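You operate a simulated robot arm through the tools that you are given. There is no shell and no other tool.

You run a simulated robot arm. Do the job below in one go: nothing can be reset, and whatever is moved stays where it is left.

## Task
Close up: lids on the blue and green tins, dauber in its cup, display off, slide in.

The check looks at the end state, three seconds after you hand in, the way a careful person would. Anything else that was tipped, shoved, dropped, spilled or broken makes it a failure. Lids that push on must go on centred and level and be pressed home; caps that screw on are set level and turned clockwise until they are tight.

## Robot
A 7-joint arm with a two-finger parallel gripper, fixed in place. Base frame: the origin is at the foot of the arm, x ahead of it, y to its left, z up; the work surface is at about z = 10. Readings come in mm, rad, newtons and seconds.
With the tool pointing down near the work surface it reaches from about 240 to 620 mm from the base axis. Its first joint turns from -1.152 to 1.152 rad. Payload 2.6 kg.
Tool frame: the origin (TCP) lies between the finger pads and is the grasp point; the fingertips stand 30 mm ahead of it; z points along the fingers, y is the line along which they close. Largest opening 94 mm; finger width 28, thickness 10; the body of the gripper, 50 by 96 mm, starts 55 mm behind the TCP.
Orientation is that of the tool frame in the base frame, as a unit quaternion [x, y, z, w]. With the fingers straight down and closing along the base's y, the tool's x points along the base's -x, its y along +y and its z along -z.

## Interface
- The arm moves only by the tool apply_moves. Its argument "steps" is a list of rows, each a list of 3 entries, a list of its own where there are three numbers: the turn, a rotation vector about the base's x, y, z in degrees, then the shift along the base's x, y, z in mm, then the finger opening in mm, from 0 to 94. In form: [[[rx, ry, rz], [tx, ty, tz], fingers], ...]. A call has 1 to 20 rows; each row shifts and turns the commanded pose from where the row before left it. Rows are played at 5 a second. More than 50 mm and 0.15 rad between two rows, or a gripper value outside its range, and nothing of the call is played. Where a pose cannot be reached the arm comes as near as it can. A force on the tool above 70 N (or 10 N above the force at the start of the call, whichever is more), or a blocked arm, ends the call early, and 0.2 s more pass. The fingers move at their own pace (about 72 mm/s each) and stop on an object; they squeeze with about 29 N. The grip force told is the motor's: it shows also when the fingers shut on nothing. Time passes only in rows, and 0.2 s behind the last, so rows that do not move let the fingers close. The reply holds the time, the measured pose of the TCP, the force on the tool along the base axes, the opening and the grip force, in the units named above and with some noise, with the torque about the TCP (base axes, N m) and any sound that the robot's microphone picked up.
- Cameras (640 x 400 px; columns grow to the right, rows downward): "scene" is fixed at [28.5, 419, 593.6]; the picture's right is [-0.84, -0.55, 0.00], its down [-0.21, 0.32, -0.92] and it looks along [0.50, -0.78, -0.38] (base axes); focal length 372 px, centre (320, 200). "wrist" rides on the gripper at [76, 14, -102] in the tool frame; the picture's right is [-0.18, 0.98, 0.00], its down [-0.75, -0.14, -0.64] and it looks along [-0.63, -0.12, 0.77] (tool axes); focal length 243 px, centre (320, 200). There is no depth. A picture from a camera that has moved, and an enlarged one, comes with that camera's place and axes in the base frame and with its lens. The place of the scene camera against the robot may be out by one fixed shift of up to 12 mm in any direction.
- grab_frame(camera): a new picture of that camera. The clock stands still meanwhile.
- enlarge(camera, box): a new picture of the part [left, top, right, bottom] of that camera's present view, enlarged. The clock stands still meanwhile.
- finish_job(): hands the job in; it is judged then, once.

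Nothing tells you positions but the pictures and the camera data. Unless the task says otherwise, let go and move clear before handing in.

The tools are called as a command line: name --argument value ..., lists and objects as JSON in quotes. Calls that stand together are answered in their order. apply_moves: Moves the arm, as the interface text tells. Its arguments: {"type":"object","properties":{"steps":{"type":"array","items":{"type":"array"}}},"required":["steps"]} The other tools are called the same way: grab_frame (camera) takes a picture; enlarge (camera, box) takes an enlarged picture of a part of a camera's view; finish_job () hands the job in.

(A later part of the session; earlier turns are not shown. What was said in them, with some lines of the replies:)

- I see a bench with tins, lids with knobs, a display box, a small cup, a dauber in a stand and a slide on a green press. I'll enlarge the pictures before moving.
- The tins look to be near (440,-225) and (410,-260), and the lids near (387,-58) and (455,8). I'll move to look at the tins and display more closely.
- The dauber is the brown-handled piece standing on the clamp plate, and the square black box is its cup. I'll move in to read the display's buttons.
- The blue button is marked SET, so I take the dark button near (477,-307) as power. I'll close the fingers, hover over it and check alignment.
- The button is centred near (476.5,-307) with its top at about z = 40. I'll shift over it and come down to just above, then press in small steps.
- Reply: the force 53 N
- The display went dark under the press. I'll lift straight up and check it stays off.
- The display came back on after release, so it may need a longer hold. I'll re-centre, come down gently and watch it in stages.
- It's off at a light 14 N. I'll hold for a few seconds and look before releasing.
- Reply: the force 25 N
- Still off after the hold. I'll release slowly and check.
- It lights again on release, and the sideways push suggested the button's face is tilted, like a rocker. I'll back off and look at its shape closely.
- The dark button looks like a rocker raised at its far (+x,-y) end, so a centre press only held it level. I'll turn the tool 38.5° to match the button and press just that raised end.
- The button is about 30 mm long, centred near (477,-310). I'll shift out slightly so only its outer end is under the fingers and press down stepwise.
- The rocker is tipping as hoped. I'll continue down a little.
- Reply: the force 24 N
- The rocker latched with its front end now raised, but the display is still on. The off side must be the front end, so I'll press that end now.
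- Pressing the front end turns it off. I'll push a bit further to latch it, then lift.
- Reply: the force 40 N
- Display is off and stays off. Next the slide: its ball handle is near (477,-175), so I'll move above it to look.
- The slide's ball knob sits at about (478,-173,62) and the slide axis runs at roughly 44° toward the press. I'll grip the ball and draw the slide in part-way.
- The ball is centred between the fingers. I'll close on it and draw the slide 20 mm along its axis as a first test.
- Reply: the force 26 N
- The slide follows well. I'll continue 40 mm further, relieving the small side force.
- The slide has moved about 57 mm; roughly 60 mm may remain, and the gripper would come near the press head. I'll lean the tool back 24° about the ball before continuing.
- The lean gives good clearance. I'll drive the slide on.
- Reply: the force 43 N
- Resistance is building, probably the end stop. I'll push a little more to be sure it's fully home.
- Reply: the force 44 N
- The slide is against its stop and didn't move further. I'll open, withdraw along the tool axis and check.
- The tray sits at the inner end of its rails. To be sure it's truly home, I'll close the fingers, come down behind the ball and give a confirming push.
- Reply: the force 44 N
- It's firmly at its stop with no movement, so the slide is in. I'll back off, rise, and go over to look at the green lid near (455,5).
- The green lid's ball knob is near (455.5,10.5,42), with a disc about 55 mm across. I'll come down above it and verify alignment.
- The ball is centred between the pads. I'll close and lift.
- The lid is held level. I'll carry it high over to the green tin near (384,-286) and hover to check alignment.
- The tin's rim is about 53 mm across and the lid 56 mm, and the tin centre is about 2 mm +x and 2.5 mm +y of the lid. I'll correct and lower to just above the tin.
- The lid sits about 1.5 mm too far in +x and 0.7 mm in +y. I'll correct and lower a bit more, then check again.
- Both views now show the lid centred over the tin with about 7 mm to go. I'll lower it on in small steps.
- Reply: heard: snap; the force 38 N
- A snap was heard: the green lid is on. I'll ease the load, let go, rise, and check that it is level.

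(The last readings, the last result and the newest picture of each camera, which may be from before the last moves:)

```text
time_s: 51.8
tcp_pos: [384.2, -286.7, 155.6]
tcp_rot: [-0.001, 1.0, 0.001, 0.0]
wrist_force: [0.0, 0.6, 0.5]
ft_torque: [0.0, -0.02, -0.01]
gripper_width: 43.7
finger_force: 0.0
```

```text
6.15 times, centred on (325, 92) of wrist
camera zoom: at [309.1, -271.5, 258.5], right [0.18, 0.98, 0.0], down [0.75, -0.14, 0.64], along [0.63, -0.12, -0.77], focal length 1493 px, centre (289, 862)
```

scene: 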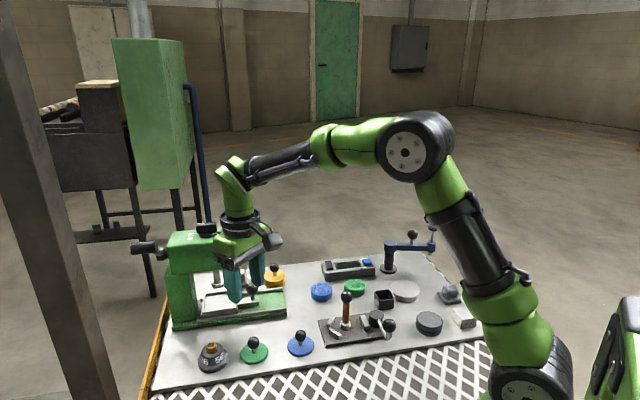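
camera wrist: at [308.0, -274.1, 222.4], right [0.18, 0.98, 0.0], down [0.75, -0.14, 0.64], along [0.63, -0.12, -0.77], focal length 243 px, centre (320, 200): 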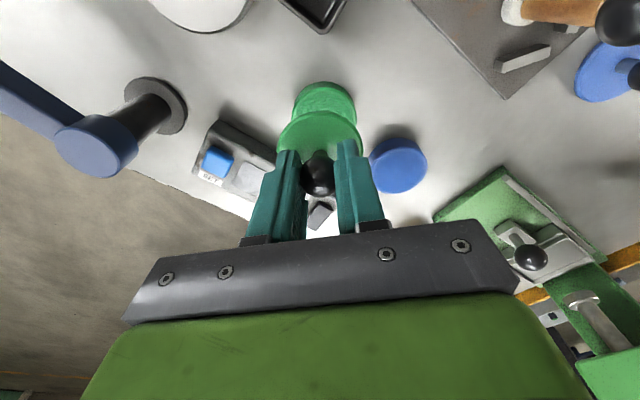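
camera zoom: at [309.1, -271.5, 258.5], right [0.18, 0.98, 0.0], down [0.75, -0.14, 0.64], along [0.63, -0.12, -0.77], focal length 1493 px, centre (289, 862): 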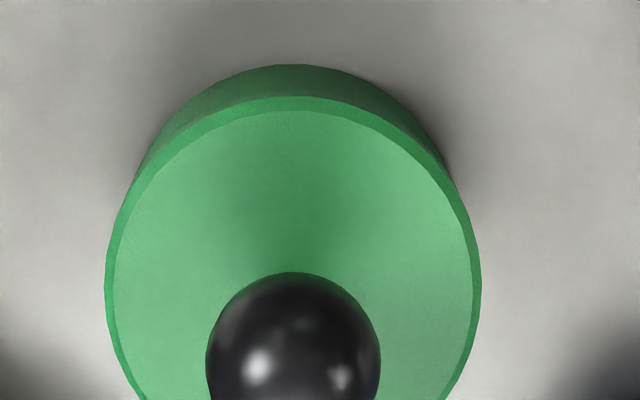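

The green lid looks centred and level. Next is the blue lid near (386,-58).

apply_moves --steps '[[[0, 0, 0], [0, 20, 20], 44], [[0, 0, 0], [1, 40, 0], 44], [[0, 0, 0], [0, 40, 0], 44], [[0, 0, 0], [1, 40, 0], 44], [[0, 0, 0], [0, 40, 0], 44], [[0, 0, 0], [0, 35, -10], 44], [[0, 0, 0], [0, 12, -20], 44], [[0, 0, 0], [0, 0, 0], 44]]'

grab_frame --camera "wrist"

enlarge --camera "wrist" --box '[240, 60, 400, 200]'

```text
time_s: 53.6
tcp_pos: [387.5, -59.6, 145.1]
tcp_rot: [0.0, 1.0, 0.0, 0.0]
wrist_force: [0.1, 0.0, 0.4]
ft_torque: [0.01, 0.0, 0.02]
gripper_width: 44.1
finger_force: 0.0
```

```text
taken
camera wrist: at [310.8, -44.8, 247.5], right [0.18, 0.98, 0.0], down [0.75, -0.14, 0.64], along [0.63, -0.12, -0.77], focal length 243 px, centre (320, 200)
```

wrist: 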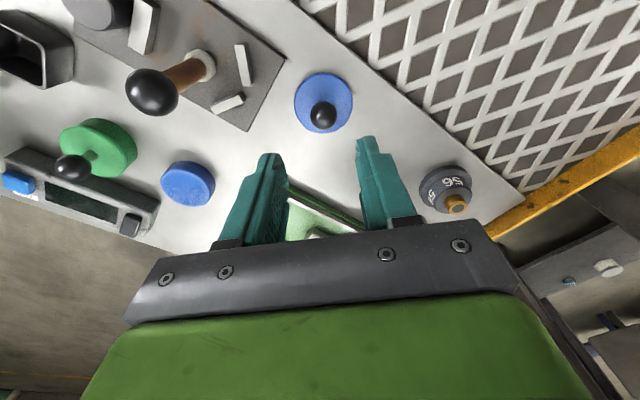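

```text
2.86 times, centred on (320, 130) of wrist
camera zoom: at [310.8, -44.8, 247.5], right [0.18, 0.98, 0.0], down [0.75, -0.14, 0.64], along [0.63, -0.12, -0.77], focal length 693 px, centre (320, 400)
```

zoom: 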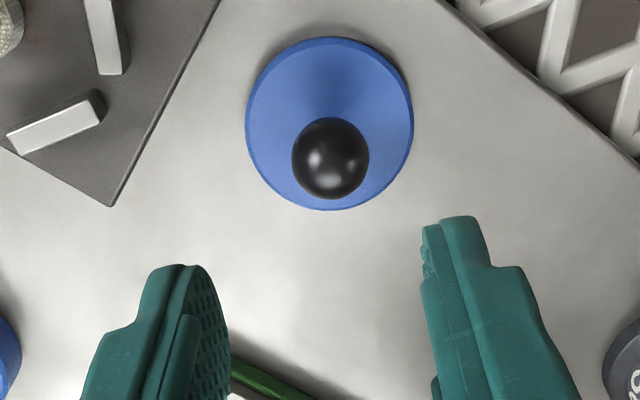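

The blue lid's knob is near (387,-56.5). I'll come down over it and check.

apply_moves --steps '[[[0, 0, 0], [-0.3, 2.6, -30], 44], [[0, 0, 0], [0, 0, -30], 44], [[0, 0, 0], [0, 0, -20], 44], [[0, 0, 0], [0, 0, -13], 44], [[0, 0, 0], [0, 0, 0], 44]]'

enlarge --camera "wrist" --box '[240, 80, 400, 220]'

```text
time_s: 54.8
tcp_pos: [385.9, -56.3, 53.1]
tcp_rot: [0.0, 1.0, 0.0, 0.0]
wrist_force: [-0.3, 0.0, 0.3]
ft_torque: [-0.03, 0.01, 0.0]
gripper_width: 44.0
finger_force: 0.1
```

```text
2.86 times, centred on (320, 150) of wrist
camera zoom: at [309.7, -42.7, 155.3], right [0.18, 0.98, 0.0], down [0.75, -0.14, 0.64], along [0.63, -0.12, -0.77], focal length 693 px, centre (320, 343)
```

zoom: 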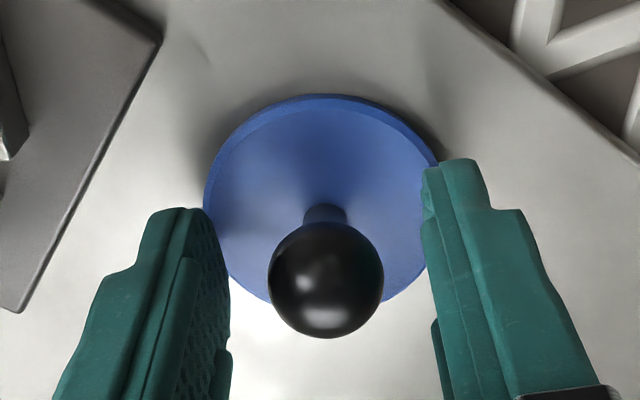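

apply_moves --steps '[[[0, 0, 0], [0.8, 0.9, -1], 44], [[0, 0, 0], [0, 0, 0], 10], [[0, 0, 0], [0, 0, 0], 10], [[0, 0, 0], [0, 0, 0], 10], [[0, 0, 0], [0, 0, 10], 10], [[0, 0, 0], [0, 0, 20], 10], [[0, 0, 0], [0, 0, 30], 10], [[0, 0, 0], [0, 0, 30], 10], [[0, 0, 0], [0, 0, 35], 10], [[0, 0, 0], [0, 0, 0], 10]]'

enlarge --camera "wrist" --box '[240, 80, 400, 220]'

enlarge --camera "scene" --box '[240, 220, 380, 340]'

```text
time_s: 57.0
tcp_pos: [386.9, -56.5, 178.3]
tcp_rot: [0.0, 1.0, 0.0, 0.0]
wrist_force: [0.3, 0.0, -1.7]
ft_torque: [-0.01, -0.01, -0.02]
gripper_width: 22.1
finger_force: 29.1
```

```text
2.86 times, centred on (320, 150) of wrist
camera zoom: at [311.5, -42.1, 281.1], right [0.18, 0.98, 0.0], down [0.75, -0.14, 0.64], along [0.63, -0.12, -0.77], focal length 693 px, centre (320, 343)
```

zoom: 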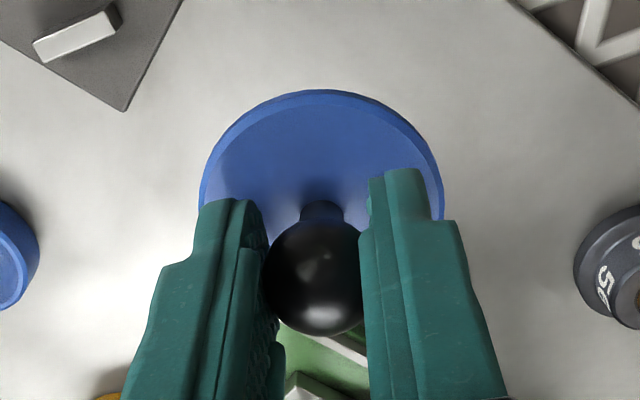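

```text
3.33 times, centred on (310, 280) of scene
camera zoom: at [28.5, 419.0, 593.6], right [-0.84, -0.55, 0.0], down [-0.21, 0.32, -0.92], along [0.5, -0.78, -0.38], focal length 1239 px, centre (353, -67)
```

zoom: 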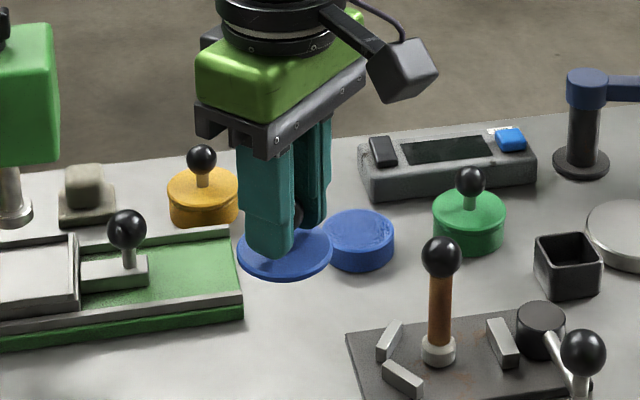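

The blue lid is held level. I'll carry it to the blue tin near (441,-223) and hover.

apply_moves --steps '[[[0, 0, 0], [10, -30, 0], 10], [[0, 0, 0], [11, -35, 0], 10], [[0, 0, 0], [11, -35, 0], 10], [[0, 0, 0], [11, -35, 0], 10], [[0, 0, 0], [10, -32, -20], 10], [[0, 0, 0], [0, 0, -25], 10], [[0, 0, 0], [0, 0, -15], 10], [[0, 0, 0], [0, 0, 0], 10]]'

enlarge --camera "wrist" --box '[240, 60, 400, 200]'

enlarge --camera "scene" --box '[280, 240, 380, 320]'

```text
time_s: 58.8
tcp_pos: [440.9, -222.1, 117.6]
tcp_rot: [0.001, 1.0, 0.0, 0.0]
wrist_force: [-1.1, -0.4, -1.1]
ft_torque: [0.02, -0.02, -0.05]
gripper_width: 22.5
finger_force: 29.1
```

```text
2.86 times, centred on (320, 130) of wrist
camera zoom: at [364.1, -208.2, 219.7], right [0.18, 0.98, 0.0], down [0.75, -0.14, 0.64], along [0.63, -0.12, -0.77], focal length 693 px, centre (320, 400)
```

zoom: 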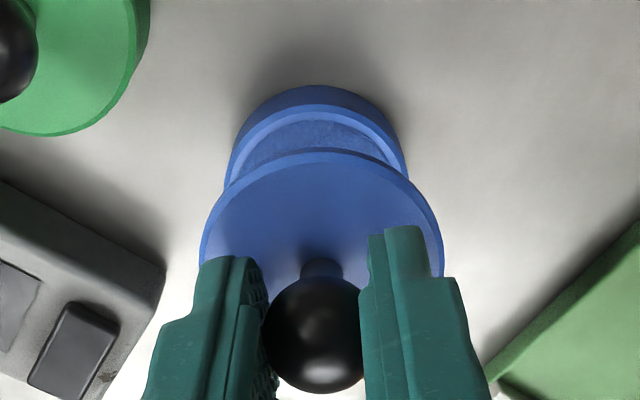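

```text
5.00 times, centred on (330, 280) of scene
camera zoom: at [28.5, 419.0, 593.6], right [-0.84, -0.55, 0.0], down [-0.21, 0.32, -0.92], along [0.5, -0.78, -0.38], focal length 1859 px, centre (270, -200)
```

zoom: 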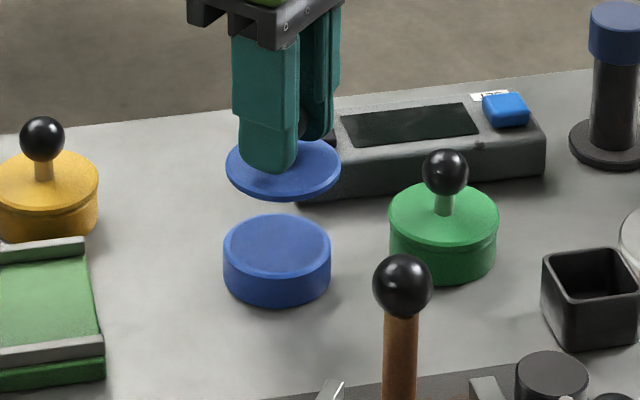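

The tin is about 6.4 mm further in +x and 3.5 mm in -y. I'll correct and lower to just above it.

apply_moves --steps '[[[0, 0, 0], [6.4, -3.5, -12], 10], [[0, 0, 0], [0, 0, -15], 10], [[0, 0, 0], [0, 0, -14], 10], [[0, 0, 0], [0, 0, 0], 10]]'

enlarge --camera "wrist" --box '[260, 80, 380, 180]'

enlarge --camera "scene" --box '[297, 265, 347, 305]'

```text
time_s: 59.8
tcp_pos: [446.6, -226.0, 76.8]
tcp_rot: [0.001, 1.0, 0.0, 0.0]
wrist_force: [-0.3, 0.7, -0.8]
ft_torque: [-0.04, 0.01, 0.0]
gripper_width: 22.6
finger_force: 28.6
```

```text
4.00 times, centred on (320, 130) of wrist
camera zoom: at [370.3, -211.1, 179.5], right [0.18, 0.98, 0.0], down [0.75, -0.14, 0.64], along [0.63, -0.12, -0.77], focal length 970 px, centre (320, 480)
```

zoom: 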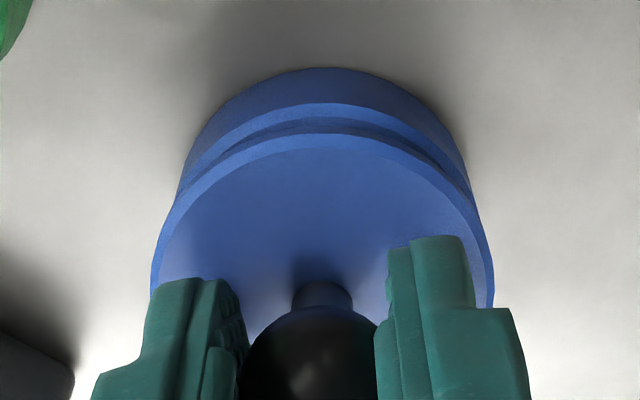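

```text
10.00 times, centred on (322, 285) of scene
camera zoom: at [28.5, 419.0, 593.6], right [-0.84, -0.55, 0.0], down [-0.21, 0.32, -0.92], along [0.5, -0.78, -0.38], focal length 3717 px, centre (300, -650)
```

zoom: 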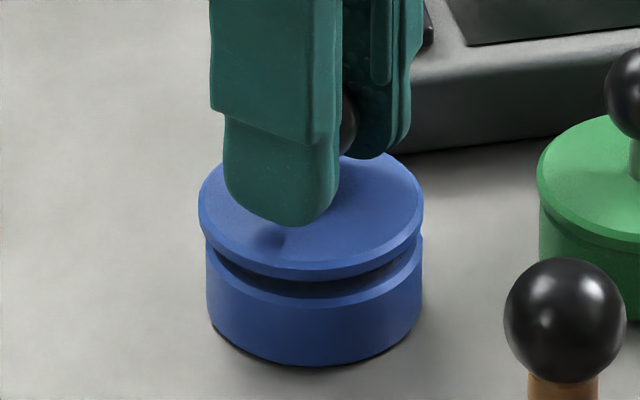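

apply_moves --steps '[[[0, 0, 0], [-1.5, 0.5, 0], 10], [[0, 0, 0], [0, 0, -2], 10], [[0, 0, 0], [0, 0, 0], 10]]'

enlarge --camera "wrist" --box '[260, 80, 380, 180]'

enlarge --camera "scene" --box '[297, 265, 347, 305]'

```text
time_s: 60.6
tcp_pos: [443.6, -225.7, 73.7]
tcp_rot: [0.0, 1.0, 0.001, 0.001]
wrist_force: [0.8, 0.9, -0.4]
ft_torque: [0.01, -0.02, -0.01]
gripper_width: 22.3
finger_force: 28.5
```

```text
4.00 times, centred on (320, 130) of wrist
camera zoom: at [369.2, -210.3, 177.2], right [0.18, 0.98, 0.0], down [0.75, -0.14, 0.64], along [0.63, -0.12, -0.77], focal length 970 px, centre (320, 480)
```

zoom: 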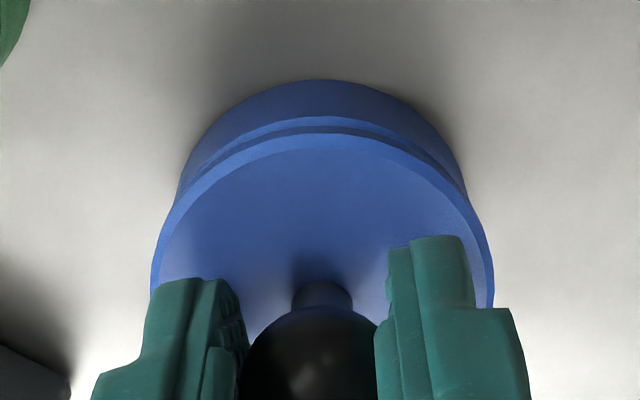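

```text
10.00 times, centred on (322, 285) of scene
camera zoom: at [28.5, 419.0, 593.6], right [-0.84, -0.55, 0.0], down [-0.21, 0.32, -0.92], along [0.5, -0.78, -0.38], focal length 3717 px, centre (300, -650)
```

zoom: 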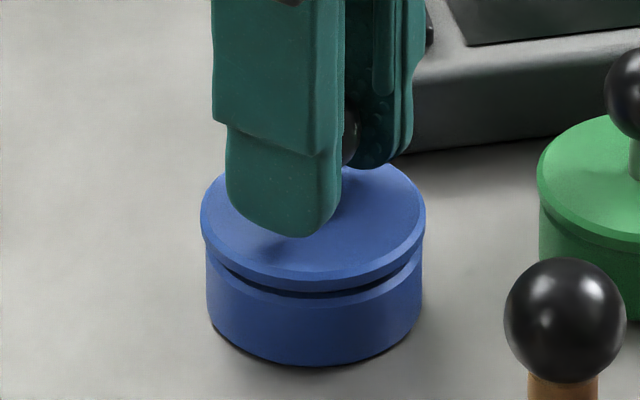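

Well centred now. Lowering onto the tin.

apply_moves --steps '[[[0, 0, 0], [-0.3, 0, -2], 10], [[0, 0, 0], [0, 0, -1], 10], [[0, 0, 0], [0, 0, -1], 10], [[0, 0, 0], [0, 0, -1], 10], [[0, 0, 0], [0, 0, 0], 10]]'

enlarge --camera "scene" --box '[297, 265, 347, 305]'

```text
time_s: 61.8
tcp_pos: [445.8, -225.3, 70.6]
tcp_rot: [0.0, 1.0, 0.0, 0.001]
wrist_force: [-15.1, 8.9, 31.4]
ft_torque: [0.18, 0.16, -0.01]
gripper_width: 22.2
finger_force: 29.1
heard: snap
```

```text
10.00 times, centred on (322, 285) of scene
camera zoom: at [28.3, 419.1, 593.6], right [-0.84, -0.55, 0.0], down [-0.21, 0.32, -0.93], along [0.5, -0.78, -0.38], focal length 3717 px, centre (300, -650)
```

zoom: 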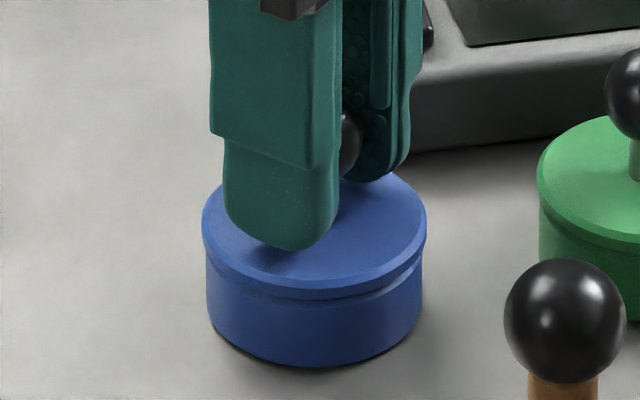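

The blue lid snapped on too. I'll ease off, release and rise, then look at it and the dauber.

apply_moves --steps '[[[0, 0, 0], [0, 0, 2], 10], [[0, 0, 0], [0, 0, 0], 44], [[0, 0, 0], [0, 0, 0], 44], [[0, 0, 0], [0, 0, 15], 44], [[0, 0, 0], [0, 0, 30], 44], [[0, 0, 0], [0, 0, 40], 44], [[0, 0, 0], [-20, 0, 40], 44], [[0, 0, 0], [-40, 0, 20], 44], [[0, 0, 0], [-40, 0, 0], 44], [[0, 0, 0], [0, 0, 0], 44]]'

enlarge --camera "scene" --box '[297, 255, 377, 315]'

grab_frame --camera "wrist"

enlarge --camera "scene" --box '[310, 280, 410, 360]'

```text
time_s: 64.0
tcp_pos: [348.2, -226.9, 215.7]
tcp_rot: [-0.001, 1.0, 0.0, -0.001]
wrist_force: [-0.7, 0.2, 0.3]
ft_torque: [-0.05, 0.03, 0.0]
gripper_width: 43.9
finger_force: 0.0
```

```text
6.67 times, centred on (337, 285) of scene
camera zoom: at [28.5, 419.0, 593.6], right [-0.84, -0.55, 0.0], down [-0.21, 0.32, -0.92], along [0.5, -0.78, -0.38], focal length 2478 px, centre (207, -367)
```

zoom: 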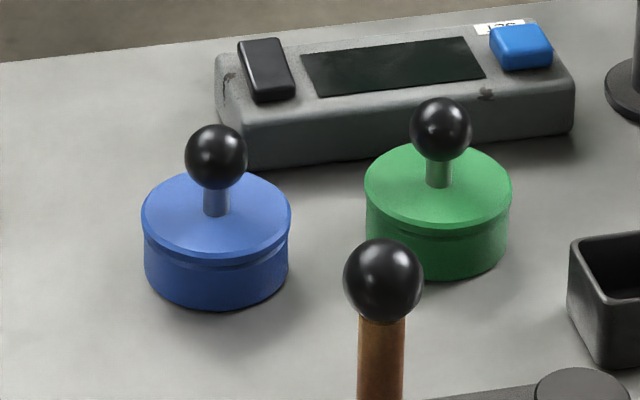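

```text
taken
camera wrist: at [272.2, -212.3, 318.4], right [0.18, 0.98, 0.0], down [0.75, -0.14, 0.64], along [0.63, -0.12, -0.77], focal length 243 px, centre (320, 200)
```

wrist: 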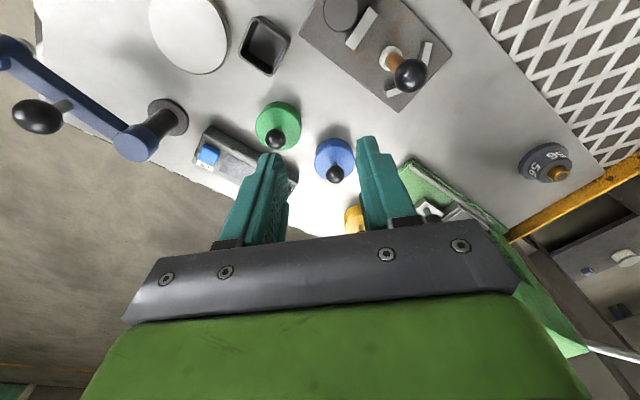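

```text
5.00 times, centred on (360, 320) of scene
camera zoom: at [28.5, 419.0, 593.6], right [-0.84, -0.55, 0.0], down [-0.21, 0.32, -0.92], along [0.5, -0.78, -0.38], focal length 1859 px, centre (120, -400)
```

zoom: 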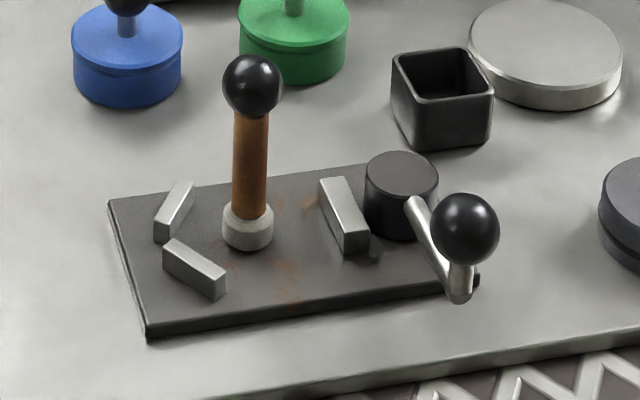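

Both lids look level and the display is off. The dauber stands near (333.5,-150) with its ball at about z = 103; I'll go over it.

apply_moves --steps '[[[0, 0, 0], [-5, 26, -10], 50], [[0, 0, 0], [-5, 26, -20], 50], [[0, 0, 0], [-5, 25, -25], 50], [[0, 0, 0], [0, 0, 0], 50]]'

grab_frame --camera "wrist"

enlarge --camera "wrist" --box '[240, 80, 400, 220]'

```text
time_s: 65.0
tcp_pos: [332.2, -148.6, 159.3]
tcp_rot: [-0.001, 1.0, 0.0, 0.0]
wrist_force: [0.1, -0.5, -0.1]
ft_torque: [0.0, -0.02, -0.01]
gripper_width: 50.2
finger_force: 0.1
```

```text
taken
camera wrist: at [255.6, -134.7, 263.6], right [0.18, 0.98, 0.0], down [0.75, -0.14, 0.64], along [0.63, -0.12, -0.77], focal length 243 px, centre (320, 200)
```

wrist: 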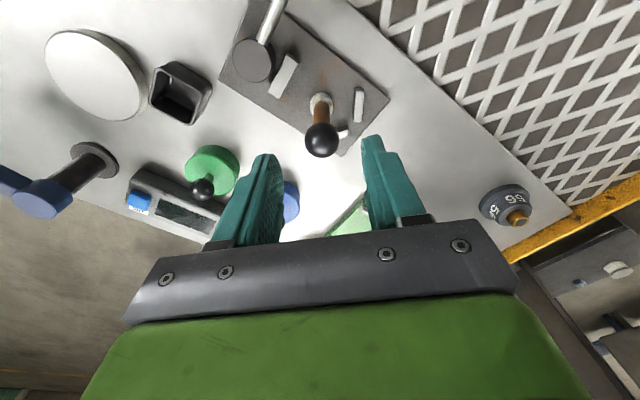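

```text
2.86 times, centred on (320, 150) of wrist
camera zoom: at [255.6, -134.7, 263.6], right [0.18, 0.98, 0.0], down [0.75, -0.14, 0.64], along [0.63, -0.12, -0.77], focal length 693 px, centre (320, 343)
```

zoom: 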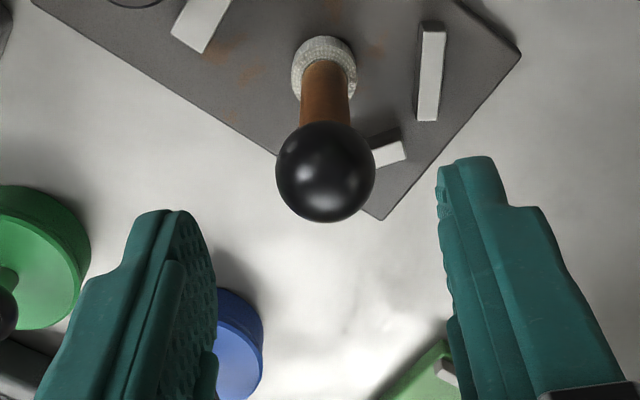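

apply_moves --steps '[[[0, 0, 0], [0.6, 0.3, -25], 50], [[0, 0, 0], [0, 0, -20], 50], [[0, 0, 0], [0, 0, -10], 50], [[0, 0, 0], [0, 0, 0], 50]]'

enlarge --camera "wrist" --box '[240, 80, 400, 220]'

enlarge --camera "scene" --box '[290, 250, 410, 350]'

```text
time_s: 66.0
tcp_pos: [330.4, -148.1, 106.1]
tcp_rot: [0.0, 1.0, 0.0, 0.0]
wrist_force: [0.6, -0.4, -0.4]
ft_torque: [-0.01, -0.05, -0.02]
gripper_width: 49.8
finger_force: 0.1
```

```text
2.86 times, centred on (320, 150) of wrist
camera zoom: at [254.7, -133.6, 209.6], right [0.18, 0.98, 0.0], down [0.75, -0.14, 0.64], along [0.63, -0.12, -0.77], focal length 693 px, centre (320, 343)
```

zoom: 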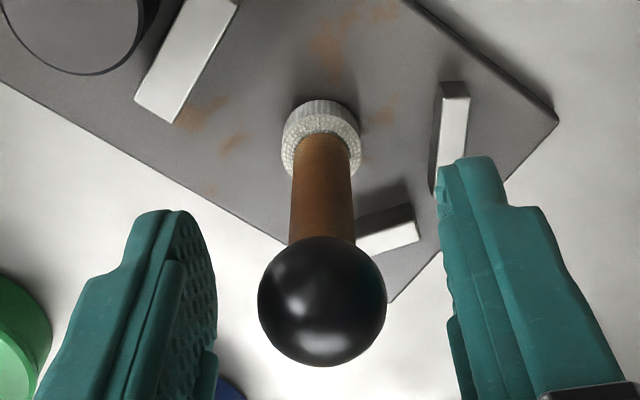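

```text
4.00 times, centred on (350, 300) of scene
camera zoom: at [28.5, 419.0, 593.6], right [-0.84, -0.55, 0.0], down [-0.21, 0.32, -0.92], along [0.5, -0.78, -0.38], focal length 1487 px, centre (200, -200)
```

zoom: 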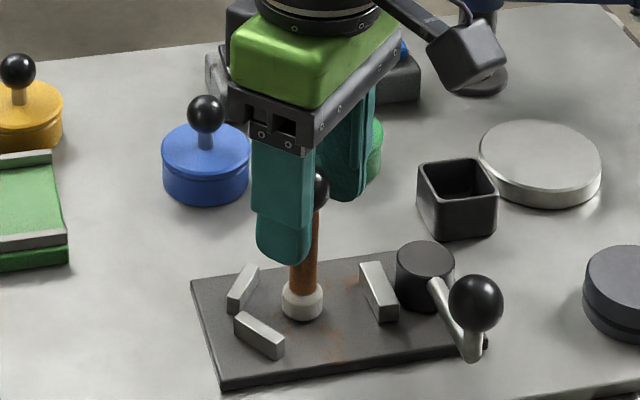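

The ball is right between the pads at grasp height. I'll close and lift straight up.

apply_moves --steps '[[[0, 0, 0], [0, 0, 0], 10], [[0, 0, 0], [0, 0, 0], 10], [[0, 0, 0], [0, 0, 0], 10], [[0, 0, 0], [0, 0, 5], 10], [[0, 0, 0], [0, 0, 15], 10], [[0, 0, 0], [0, 0, 30], 10], [[0, 0, 0], [0, 0, 30], 10], [[0, 0, 0], [0, 0, 0], 10]]'

grab_frame --camera "wrist"

enlarge --camera "scene" --box '[290, 220, 410, 340]'

```text
time_s: 67.8
tcp_pos: [332.4, -148.6, 187.9]
tcp_rot: [0.0, 1.0, 0.0, 0.0]
wrist_force: [0.3, 0.6, -0.6]
ft_torque: [0.03, 0.02, 0.0]
gripper_width: 24.6
finger_force: 29.1
```

```text
taken
camera wrist: at [256.1, -134.3, 290.7], right [0.18, 0.98, 0.0], down [0.75, -0.14, 0.64], along [0.63, -0.12, -0.77], focal length 243 px, centre (320, 200)
```

wrist: 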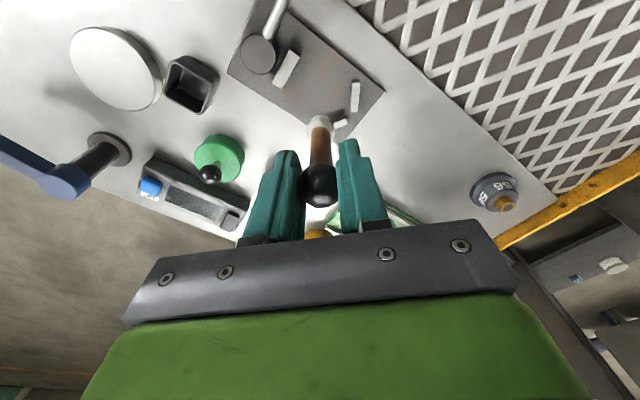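

```text
3.33 times, centred on (350, 280) of scene
camera zoom: at [28.5, 419.0, 593.6], right [-0.84, -0.55, 0.0], down [-0.21, 0.32, -0.92], along [0.5, -0.78, -0.38], focal length 1239 px, centre (220, -67)
```

zoom: 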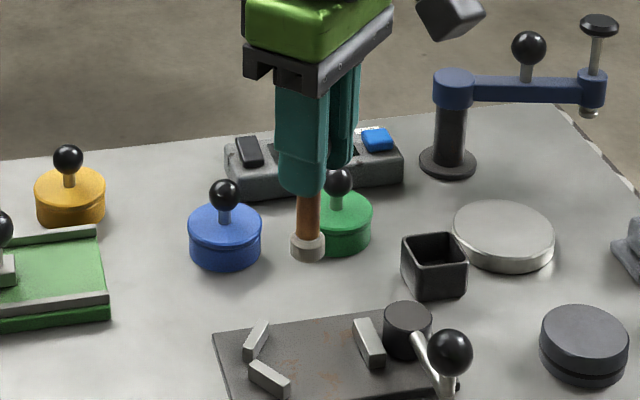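

The dauber is held upright with its foot about 88 mm below the TCP. I'll carry it over toward the cup near (298,-271).

apply_moves --steps '[[[0, 0, 0], [-8, -30, 0], 10], [[0, 0, 0], [-9, -32, 0], 10], [[0, 0, 0], [-9, -32, 0], 10], [[0, 0, 0], [-8, -28, 0], 10], [[0, 0, 0], [0, 0, -15], 10], [[0, 0, 0], [0, 0, 0], 10]]'

grab_frame --camera "wrist"

enlarge --camera "wrist" --box '[260, 60, 380, 200]'

enlarge --camera "scene" --box '[340, 220, 440, 320]'

```text
time_s: 69.2
tcp_pos: [297.6, -272.7, 170.9]
tcp_rot: [-0.001, 1.0, 0.0, -0.001]
wrist_force: [-0.9, 0.2, -1.6]
ft_torque: [0.0, -0.01, 0.0]
gripper_width: 24.1
finger_force: 28.6
```

```text
taken
camera wrist: at [222.0, -258.0, 273.6], right [0.18, 0.98, 0.0], down [0.75, -0.14, 0.64], along [0.63, -0.12, -0.77], focal length 243 px, centre (320, 200)
```

wrist: 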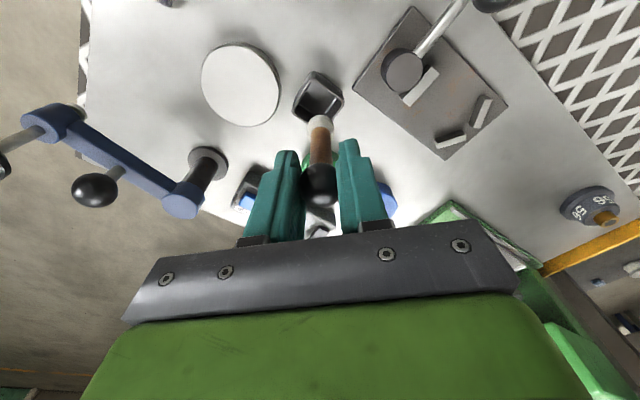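

```text
2.86 times, centred on (320, 130) of wrist
camera zoom: at [222.0, -258.0, 273.6], right [0.18, 0.98, 0.0], down [0.75, -0.14, 0.64], along [0.63, -0.12, -0.77], focal length 693 px, centre (320, 400)
```

zoom: 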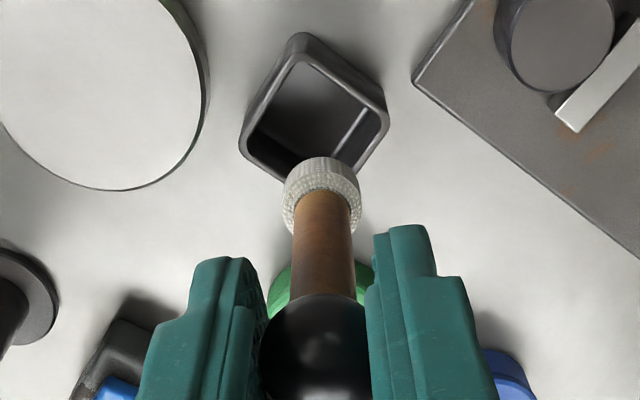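

```text
4.00 times, centred on (390, 270) of scene
camera zoom: at [28.5, 419.0, 593.6], right [-0.84, -0.55, 0.0], down [-0.21, 0.32, -0.92], along [0.5, -0.78, -0.38], focal length 1487 px, centre (40, -80)
```

zoom: 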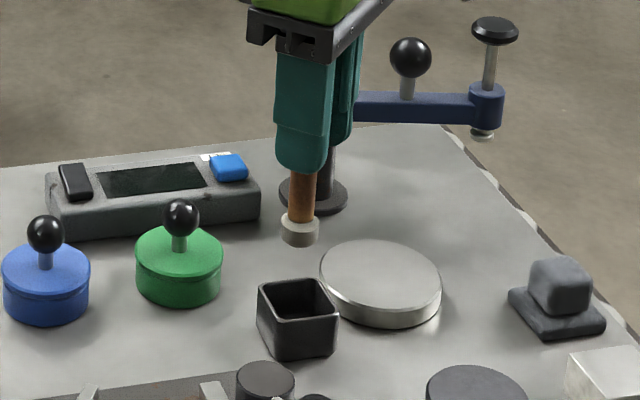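

The cup rim is at about z = 42, centred near (299,-274.5); the foot needs about (-1,-2) mm. I'll correct and lower to just above the rim.

apply_moves --steps '[[[0, 0, 0], [-1, -2.2, -15], 10], [[0, 0, 0], [0, 0, -15], 10], [[0, 0, 0], [0, 0, -5], 10], [[0, 0, 0], [0, 0, 0], 10]]'

enlarge --camera "wrist" --box '[260, 80, 380, 180]'

enlarge --camera "scene" --box '[355, 260, 415, 320]'

```text
time_s: 70.2
tcp_pos: [297.1, -273.3, 135.2]
tcp_rot: [0.0, 1.0, 0.001, 0.001]
wrist_force: [0.2, 0.0, 0.2]
ft_torque: [0.01, -0.01, -0.01]
gripper_width: 24.3
finger_force: 29.2
```

```text
4.00 times, centred on (320, 130) of wrist
camera zoom: at [221.0, -258.3, 238.4], right [0.18, 0.98, 0.0], down [0.75, -0.14, 0.64], along [0.63, -0.12, -0.77], focal length 970 px, centre (320, 480)
```

zoom: 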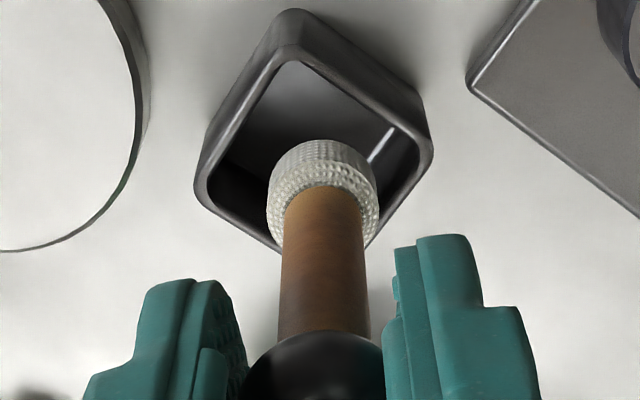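

```text
6.67 times, centred on (385, 290) of scene
camera zoom: at [28.5, 419.0, 593.6], right [-0.84, -0.55, 0.0], down [-0.21, 0.32, -0.92], along [0.5, -0.78, -0.38], focal length 2478 px, centre (-113, -400)
```

zoom: 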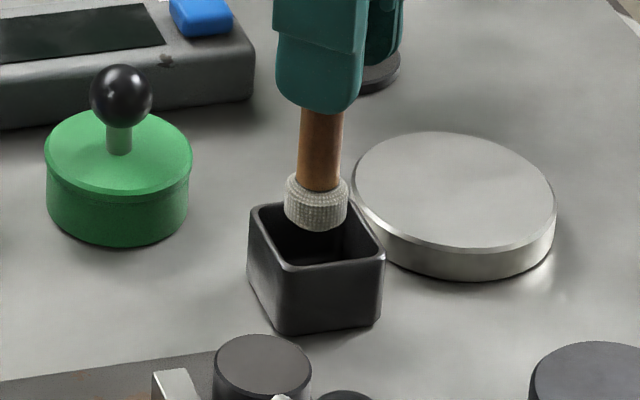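

The foot is nearly centred over the cup. I'll nudge it slightly and lower into the cup.

apply_moves --steps '[[[0, 0, 0], [-0.7, -1, -3], 10], [[0, 0, 0], [0, 0, -5], 10], [[0, 0, 0], [0, 0, -6], 10], [[0, 0, 0], [0, 0, 0], 10]]'

enlarge --camera "wrist" --box '[260, 80, 380, 180]'

enlarge --camera "scene" --box '[355, 260, 415, 320]'

```text
time_s: 71.2
tcp_pos: [296.1, -273.6, 121.1]
tcp_rot: [0.0, 1.0, -0.001, 0.0]
wrist_force: [-0.2, 0.4, 0.1]
ft_torque: [-0.01, 0.0, -0.02]
gripper_width: 24.5
finger_force: 29.0
```

```text
4.00 times, centred on (320, 130) of wrist
camera zoom: at [220.1, -258.9, 223.9], right [0.18, 0.98, 0.0], down [0.75, -0.14, 0.64], along [0.63, -0.12, -0.77], focal length 970 px, centre (320, 480)
```

zoom: 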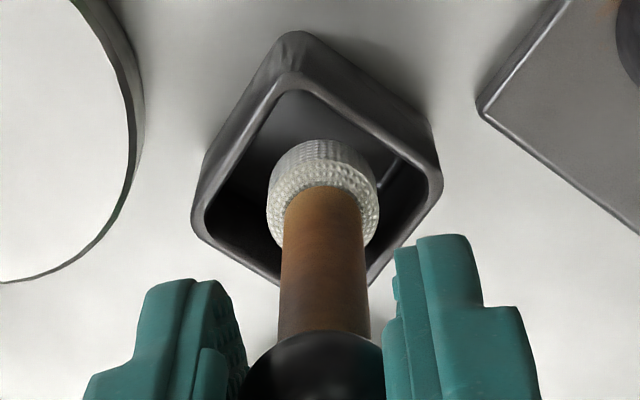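

```text
6.67 times, centred on (385, 290) of scene
camera zoom: at [28.5, 419.0, 593.6], right [-0.84, -0.55, 0.0], down [-0.21, 0.32, -0.92], along [0.5, -0.78, -0.38], focal length 2478 px, centre (-113, -400)
```

zoom: 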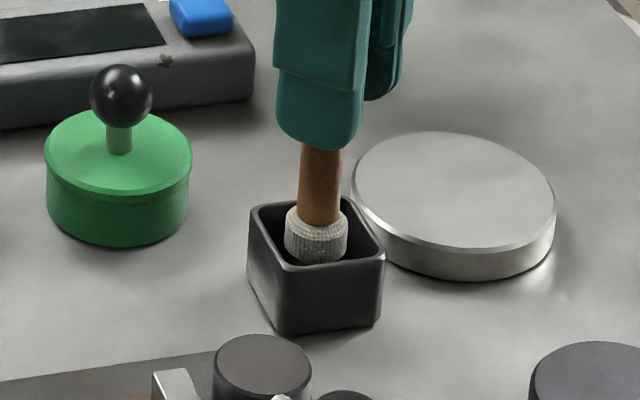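

The foot has entered the cup cleanly. Continuing down gently to the bottom.

apply_moves --steps '[[[0, 0, 0], [0, -0.4, -4], 10], [[0, 0, 0], [0, 0, -4], 10], [[0, 0, 0], [0, 0, -4], 10], [[0, 0, 0], [0, 0, -2], 10], [[0, 0, 0], [0, 0, -2], 10], [[0, 0, 0], [0, 0, 0], 10]]'

enlarge --camera "wrist" --box '[260, 80, 380, 180]'

enlarge --camera "scene" --box '[355, 260, 415, 320]'

```text
time_s: 72.6
tcp_pos: [295.2, -273.1, 104.3]
tcp_rot: [0.0, 1.0, 0.001, 0.001]
wrist_force: [-0.4, -0.4, 0.3]
ft_torque: [0.02, 0.01, 0.02]
gripper_width: 24.3
finger_force: 29.0
```

```text
4.00 times, centred on (320, 130) of wrist
camera zoom: at [219.4, -259.4, 208.1], right [0.18, 0.98, 0.0], down [0.75, -0.14, 0.64], along [0.63, -0.12, -0.77], focal length 970 px, centre (320, 480)
```

zoom: 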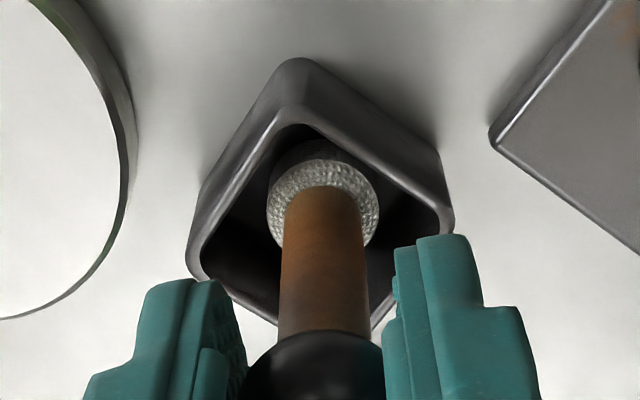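

```text
6.67 times, centred on (385, 290) of scene
camera zoom: at [28.5, 419.0, 593.6], right [-0.84, -0.55, 0.0], down [-0.21, 0.32, -0.92], along [0.5, -0.78, -0.38], focal length 2478 px, centre (-113, -400)
```

zoom: 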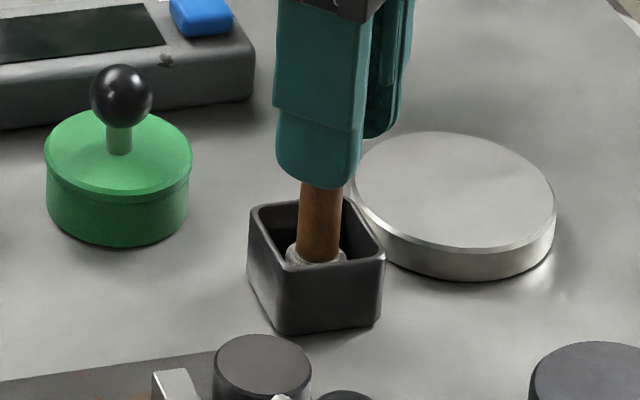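

apply_moves --steps '[[[0, 0, 0], [0, 0, -1], 10], [[0, 0, 0], [0, 0, -1], 10], [[0, 0, 0], [0, 0, -1], 10], [[0, 0, 0], [0, 0, 0], 10]]'

```text
time_s: 73.6
tcp_pos: [295.6, -272.8, 102.3]
tcp_rot: [0.0, 1.0, 0.0, 0.0]
wrist_force: [-0.4, -0.3, 4.9]
ft_torque: [0.05, 0.08, 0.0]
gripper_width: 23.9
finger_force: 29.3
```

Light contact (5 N): the dauber stands on the cup floor. I'll release and rise straight up.

apply_moves --steps '[[[0, 0, 0], [0, 0, 0], 40], [[0, 0, 0], [0, 0, 0], 54], [[0, 0, 0], [0, 0, 0], 54]]'

enlarge --camera "wrist" --box '[240, 80, 400, 220]'

enlarge --camera "scene" --box '[345, 240, 425, 320]'

```text
time_s: 74.4
tcp_pos: [295.3, -275.0, 102.0]
tcp_rot: [-0.001, 1.0, -0.001, 0.0]
wrist_force: [0.5, 0.3, 0.1]
ft_torque: [0.02, -0.02, 0.03]
gripper_width: 53.9
finger_force: 0.0
```

```text
2.86 times, centred on (320, 150) of wrist
camera zoom: at [219.8, -259.4, 205.6], right [0.18, 0.98, 0.0], down [0.75, -0.14, 0.64], along [0.63, -0.12, -0.77], focal length 693 px, centre (320, 343)
```

zoom: 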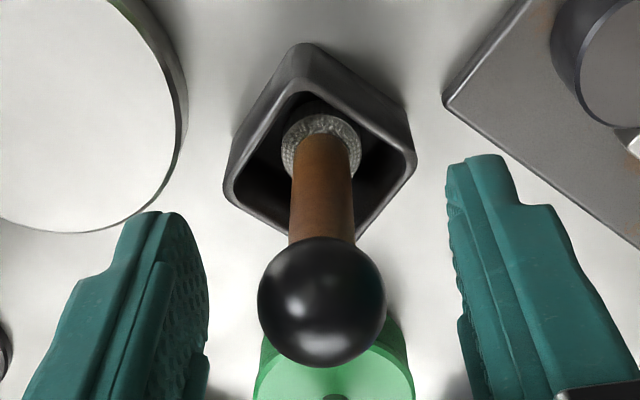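

```text
5.00 times, centred on (385, 280) of scene
camera zoom: at [28.5, 419.0, 593.6], right [-0.84, -0.55, 0.0], down [-0.21, 0.32, -0.92], along [0.5, -0.78, -0.38], focal length 1859 px, centre (-5, -200)
```

zoom: 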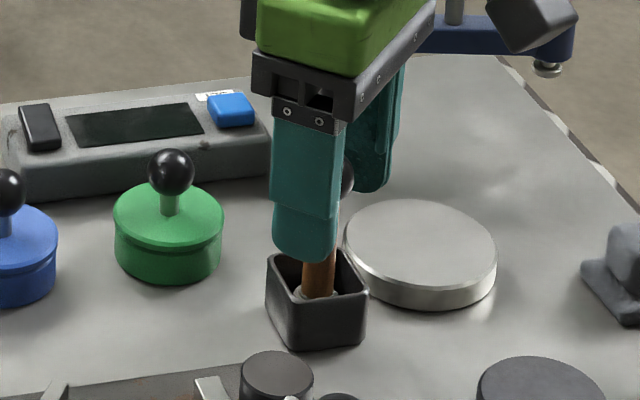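

The dauber stands in its cup. I'll rise clear and inspect everything.

apply_moves --steps '[[[0, 0, 0], [0, 0, 15], 54], [[0, 0, 0], [0, 0, 30], 54], [[0, 0, 0], [0, 0, 40], 54], [[0, 0, 0], [0, 0, 40], 54], [[0, 0, 0], [-20, 20, 40], 54], [[0, 0, 0], [0, 40, 10], 54], [[0, 0, 0], [0, 40, 0], 54], [[0, 0, 0], [0, 0, 0], 54], [[0, 0, 0], [0, 0, 0], 54]]'

grab_frame --camera "scene"

grab_frame --camera "wrist"

enlarge --camera "scene" --box '[290, 240, 430, 340]'

enlarge --camera "scene" --box '[150, 220, 310, 380]'

```text
time_s: 76.4
tcp_pos: [274.5, -173.7, 277.6]
tcp_rot: [0.0, 1.0, 0.0, 0.0]
wrist_force: [-0.2, 0.1, -0.7]
ft_torque: [-0.02, 0.01, 0.01]
gripper_width: 53.9
finger_force: 0.0
```

```text
taken
```

scene: 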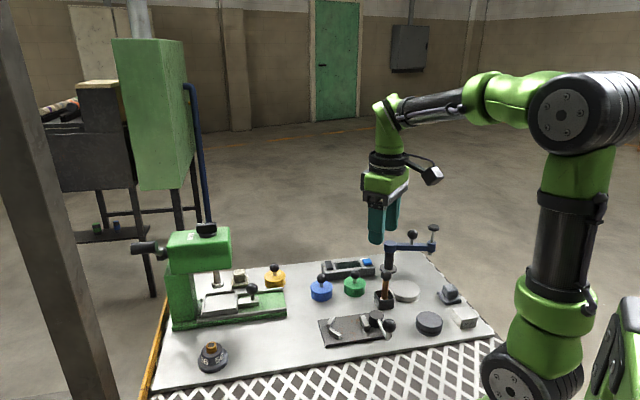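

```text
taken
camera wrist: at [198.2, -159.6, 380.6], right [0.18, 0.98, 0.0], down [0.75, -0.14, 0.64], along [0.63, -0.12, -0.77], focal length 243 px, centre (320, 200)
```

wrist: 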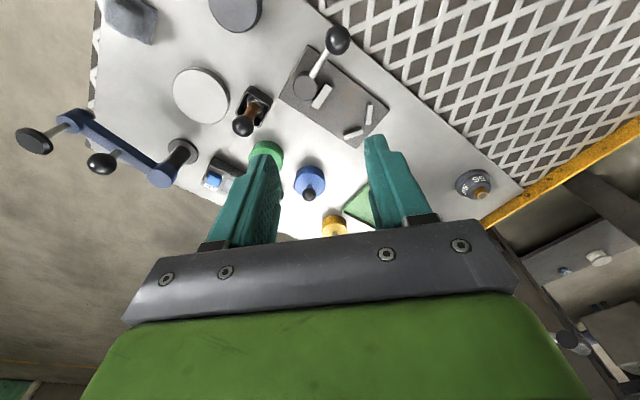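

```text
4.00 times, centred on (360, 290) of scene
camera zoom: at [28.5, 419.1, 593.6], right [-0.84, -0.55, 0.0], down [-0.21, 0.32, -0.92], along [0.5, -0.78, -0.38], focal length 1487 px, centre (160, -160)
```

zoom: 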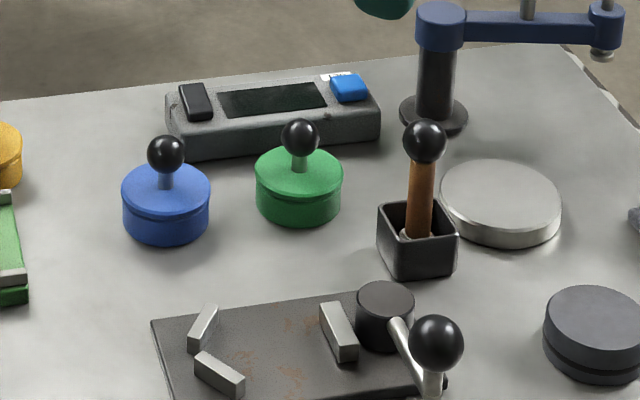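

```text
2.50 times, centred on (230, 300) of scene
camera zoom: at [28.5, 419.1, 593.6], right [-0.84, -0.55, 0.0], down [-0.21, 0.32, -0.92], along [0.5, -0.78, -0.38], focal length 929 px, centre (545, -50)
```

zoom: 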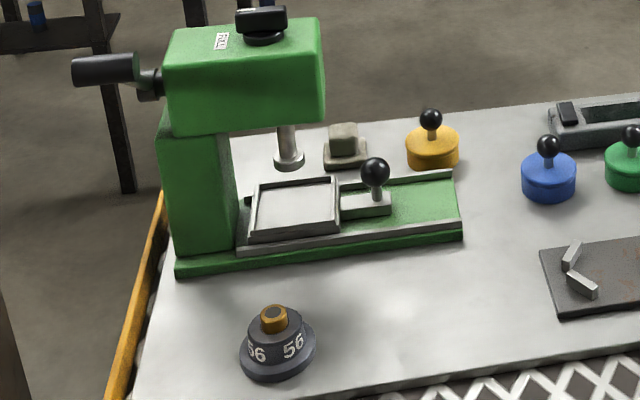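

Both lids are on and level, and the dauber stands in its cup. The display is dark and the slide is against its stop. Nothing else has moved and the arm is clear, so I'll hand in.

finish_job

```text
The job is handed in.
```

I've handed the job in with all five parts of the close-up done. The last pictures show nothing else tipped, shoved or spilled.

- **Lids:** the blue and green lids are on their tins, centred and level. Each gave an audible snap when pressed down.
- **Dauber:** it stands upright on the floor of its square black cup.
- **Display:** it is off. The dark button turned out to be a rocker switch. My first presses only blanked the screen while held, so I pressed its other end until it latched off.
- **Slide:** it is fully in. A second push of about 40 N against the handle didn't move it any further.

The gripper is open and empty, and the arm is raised clear of the bench.
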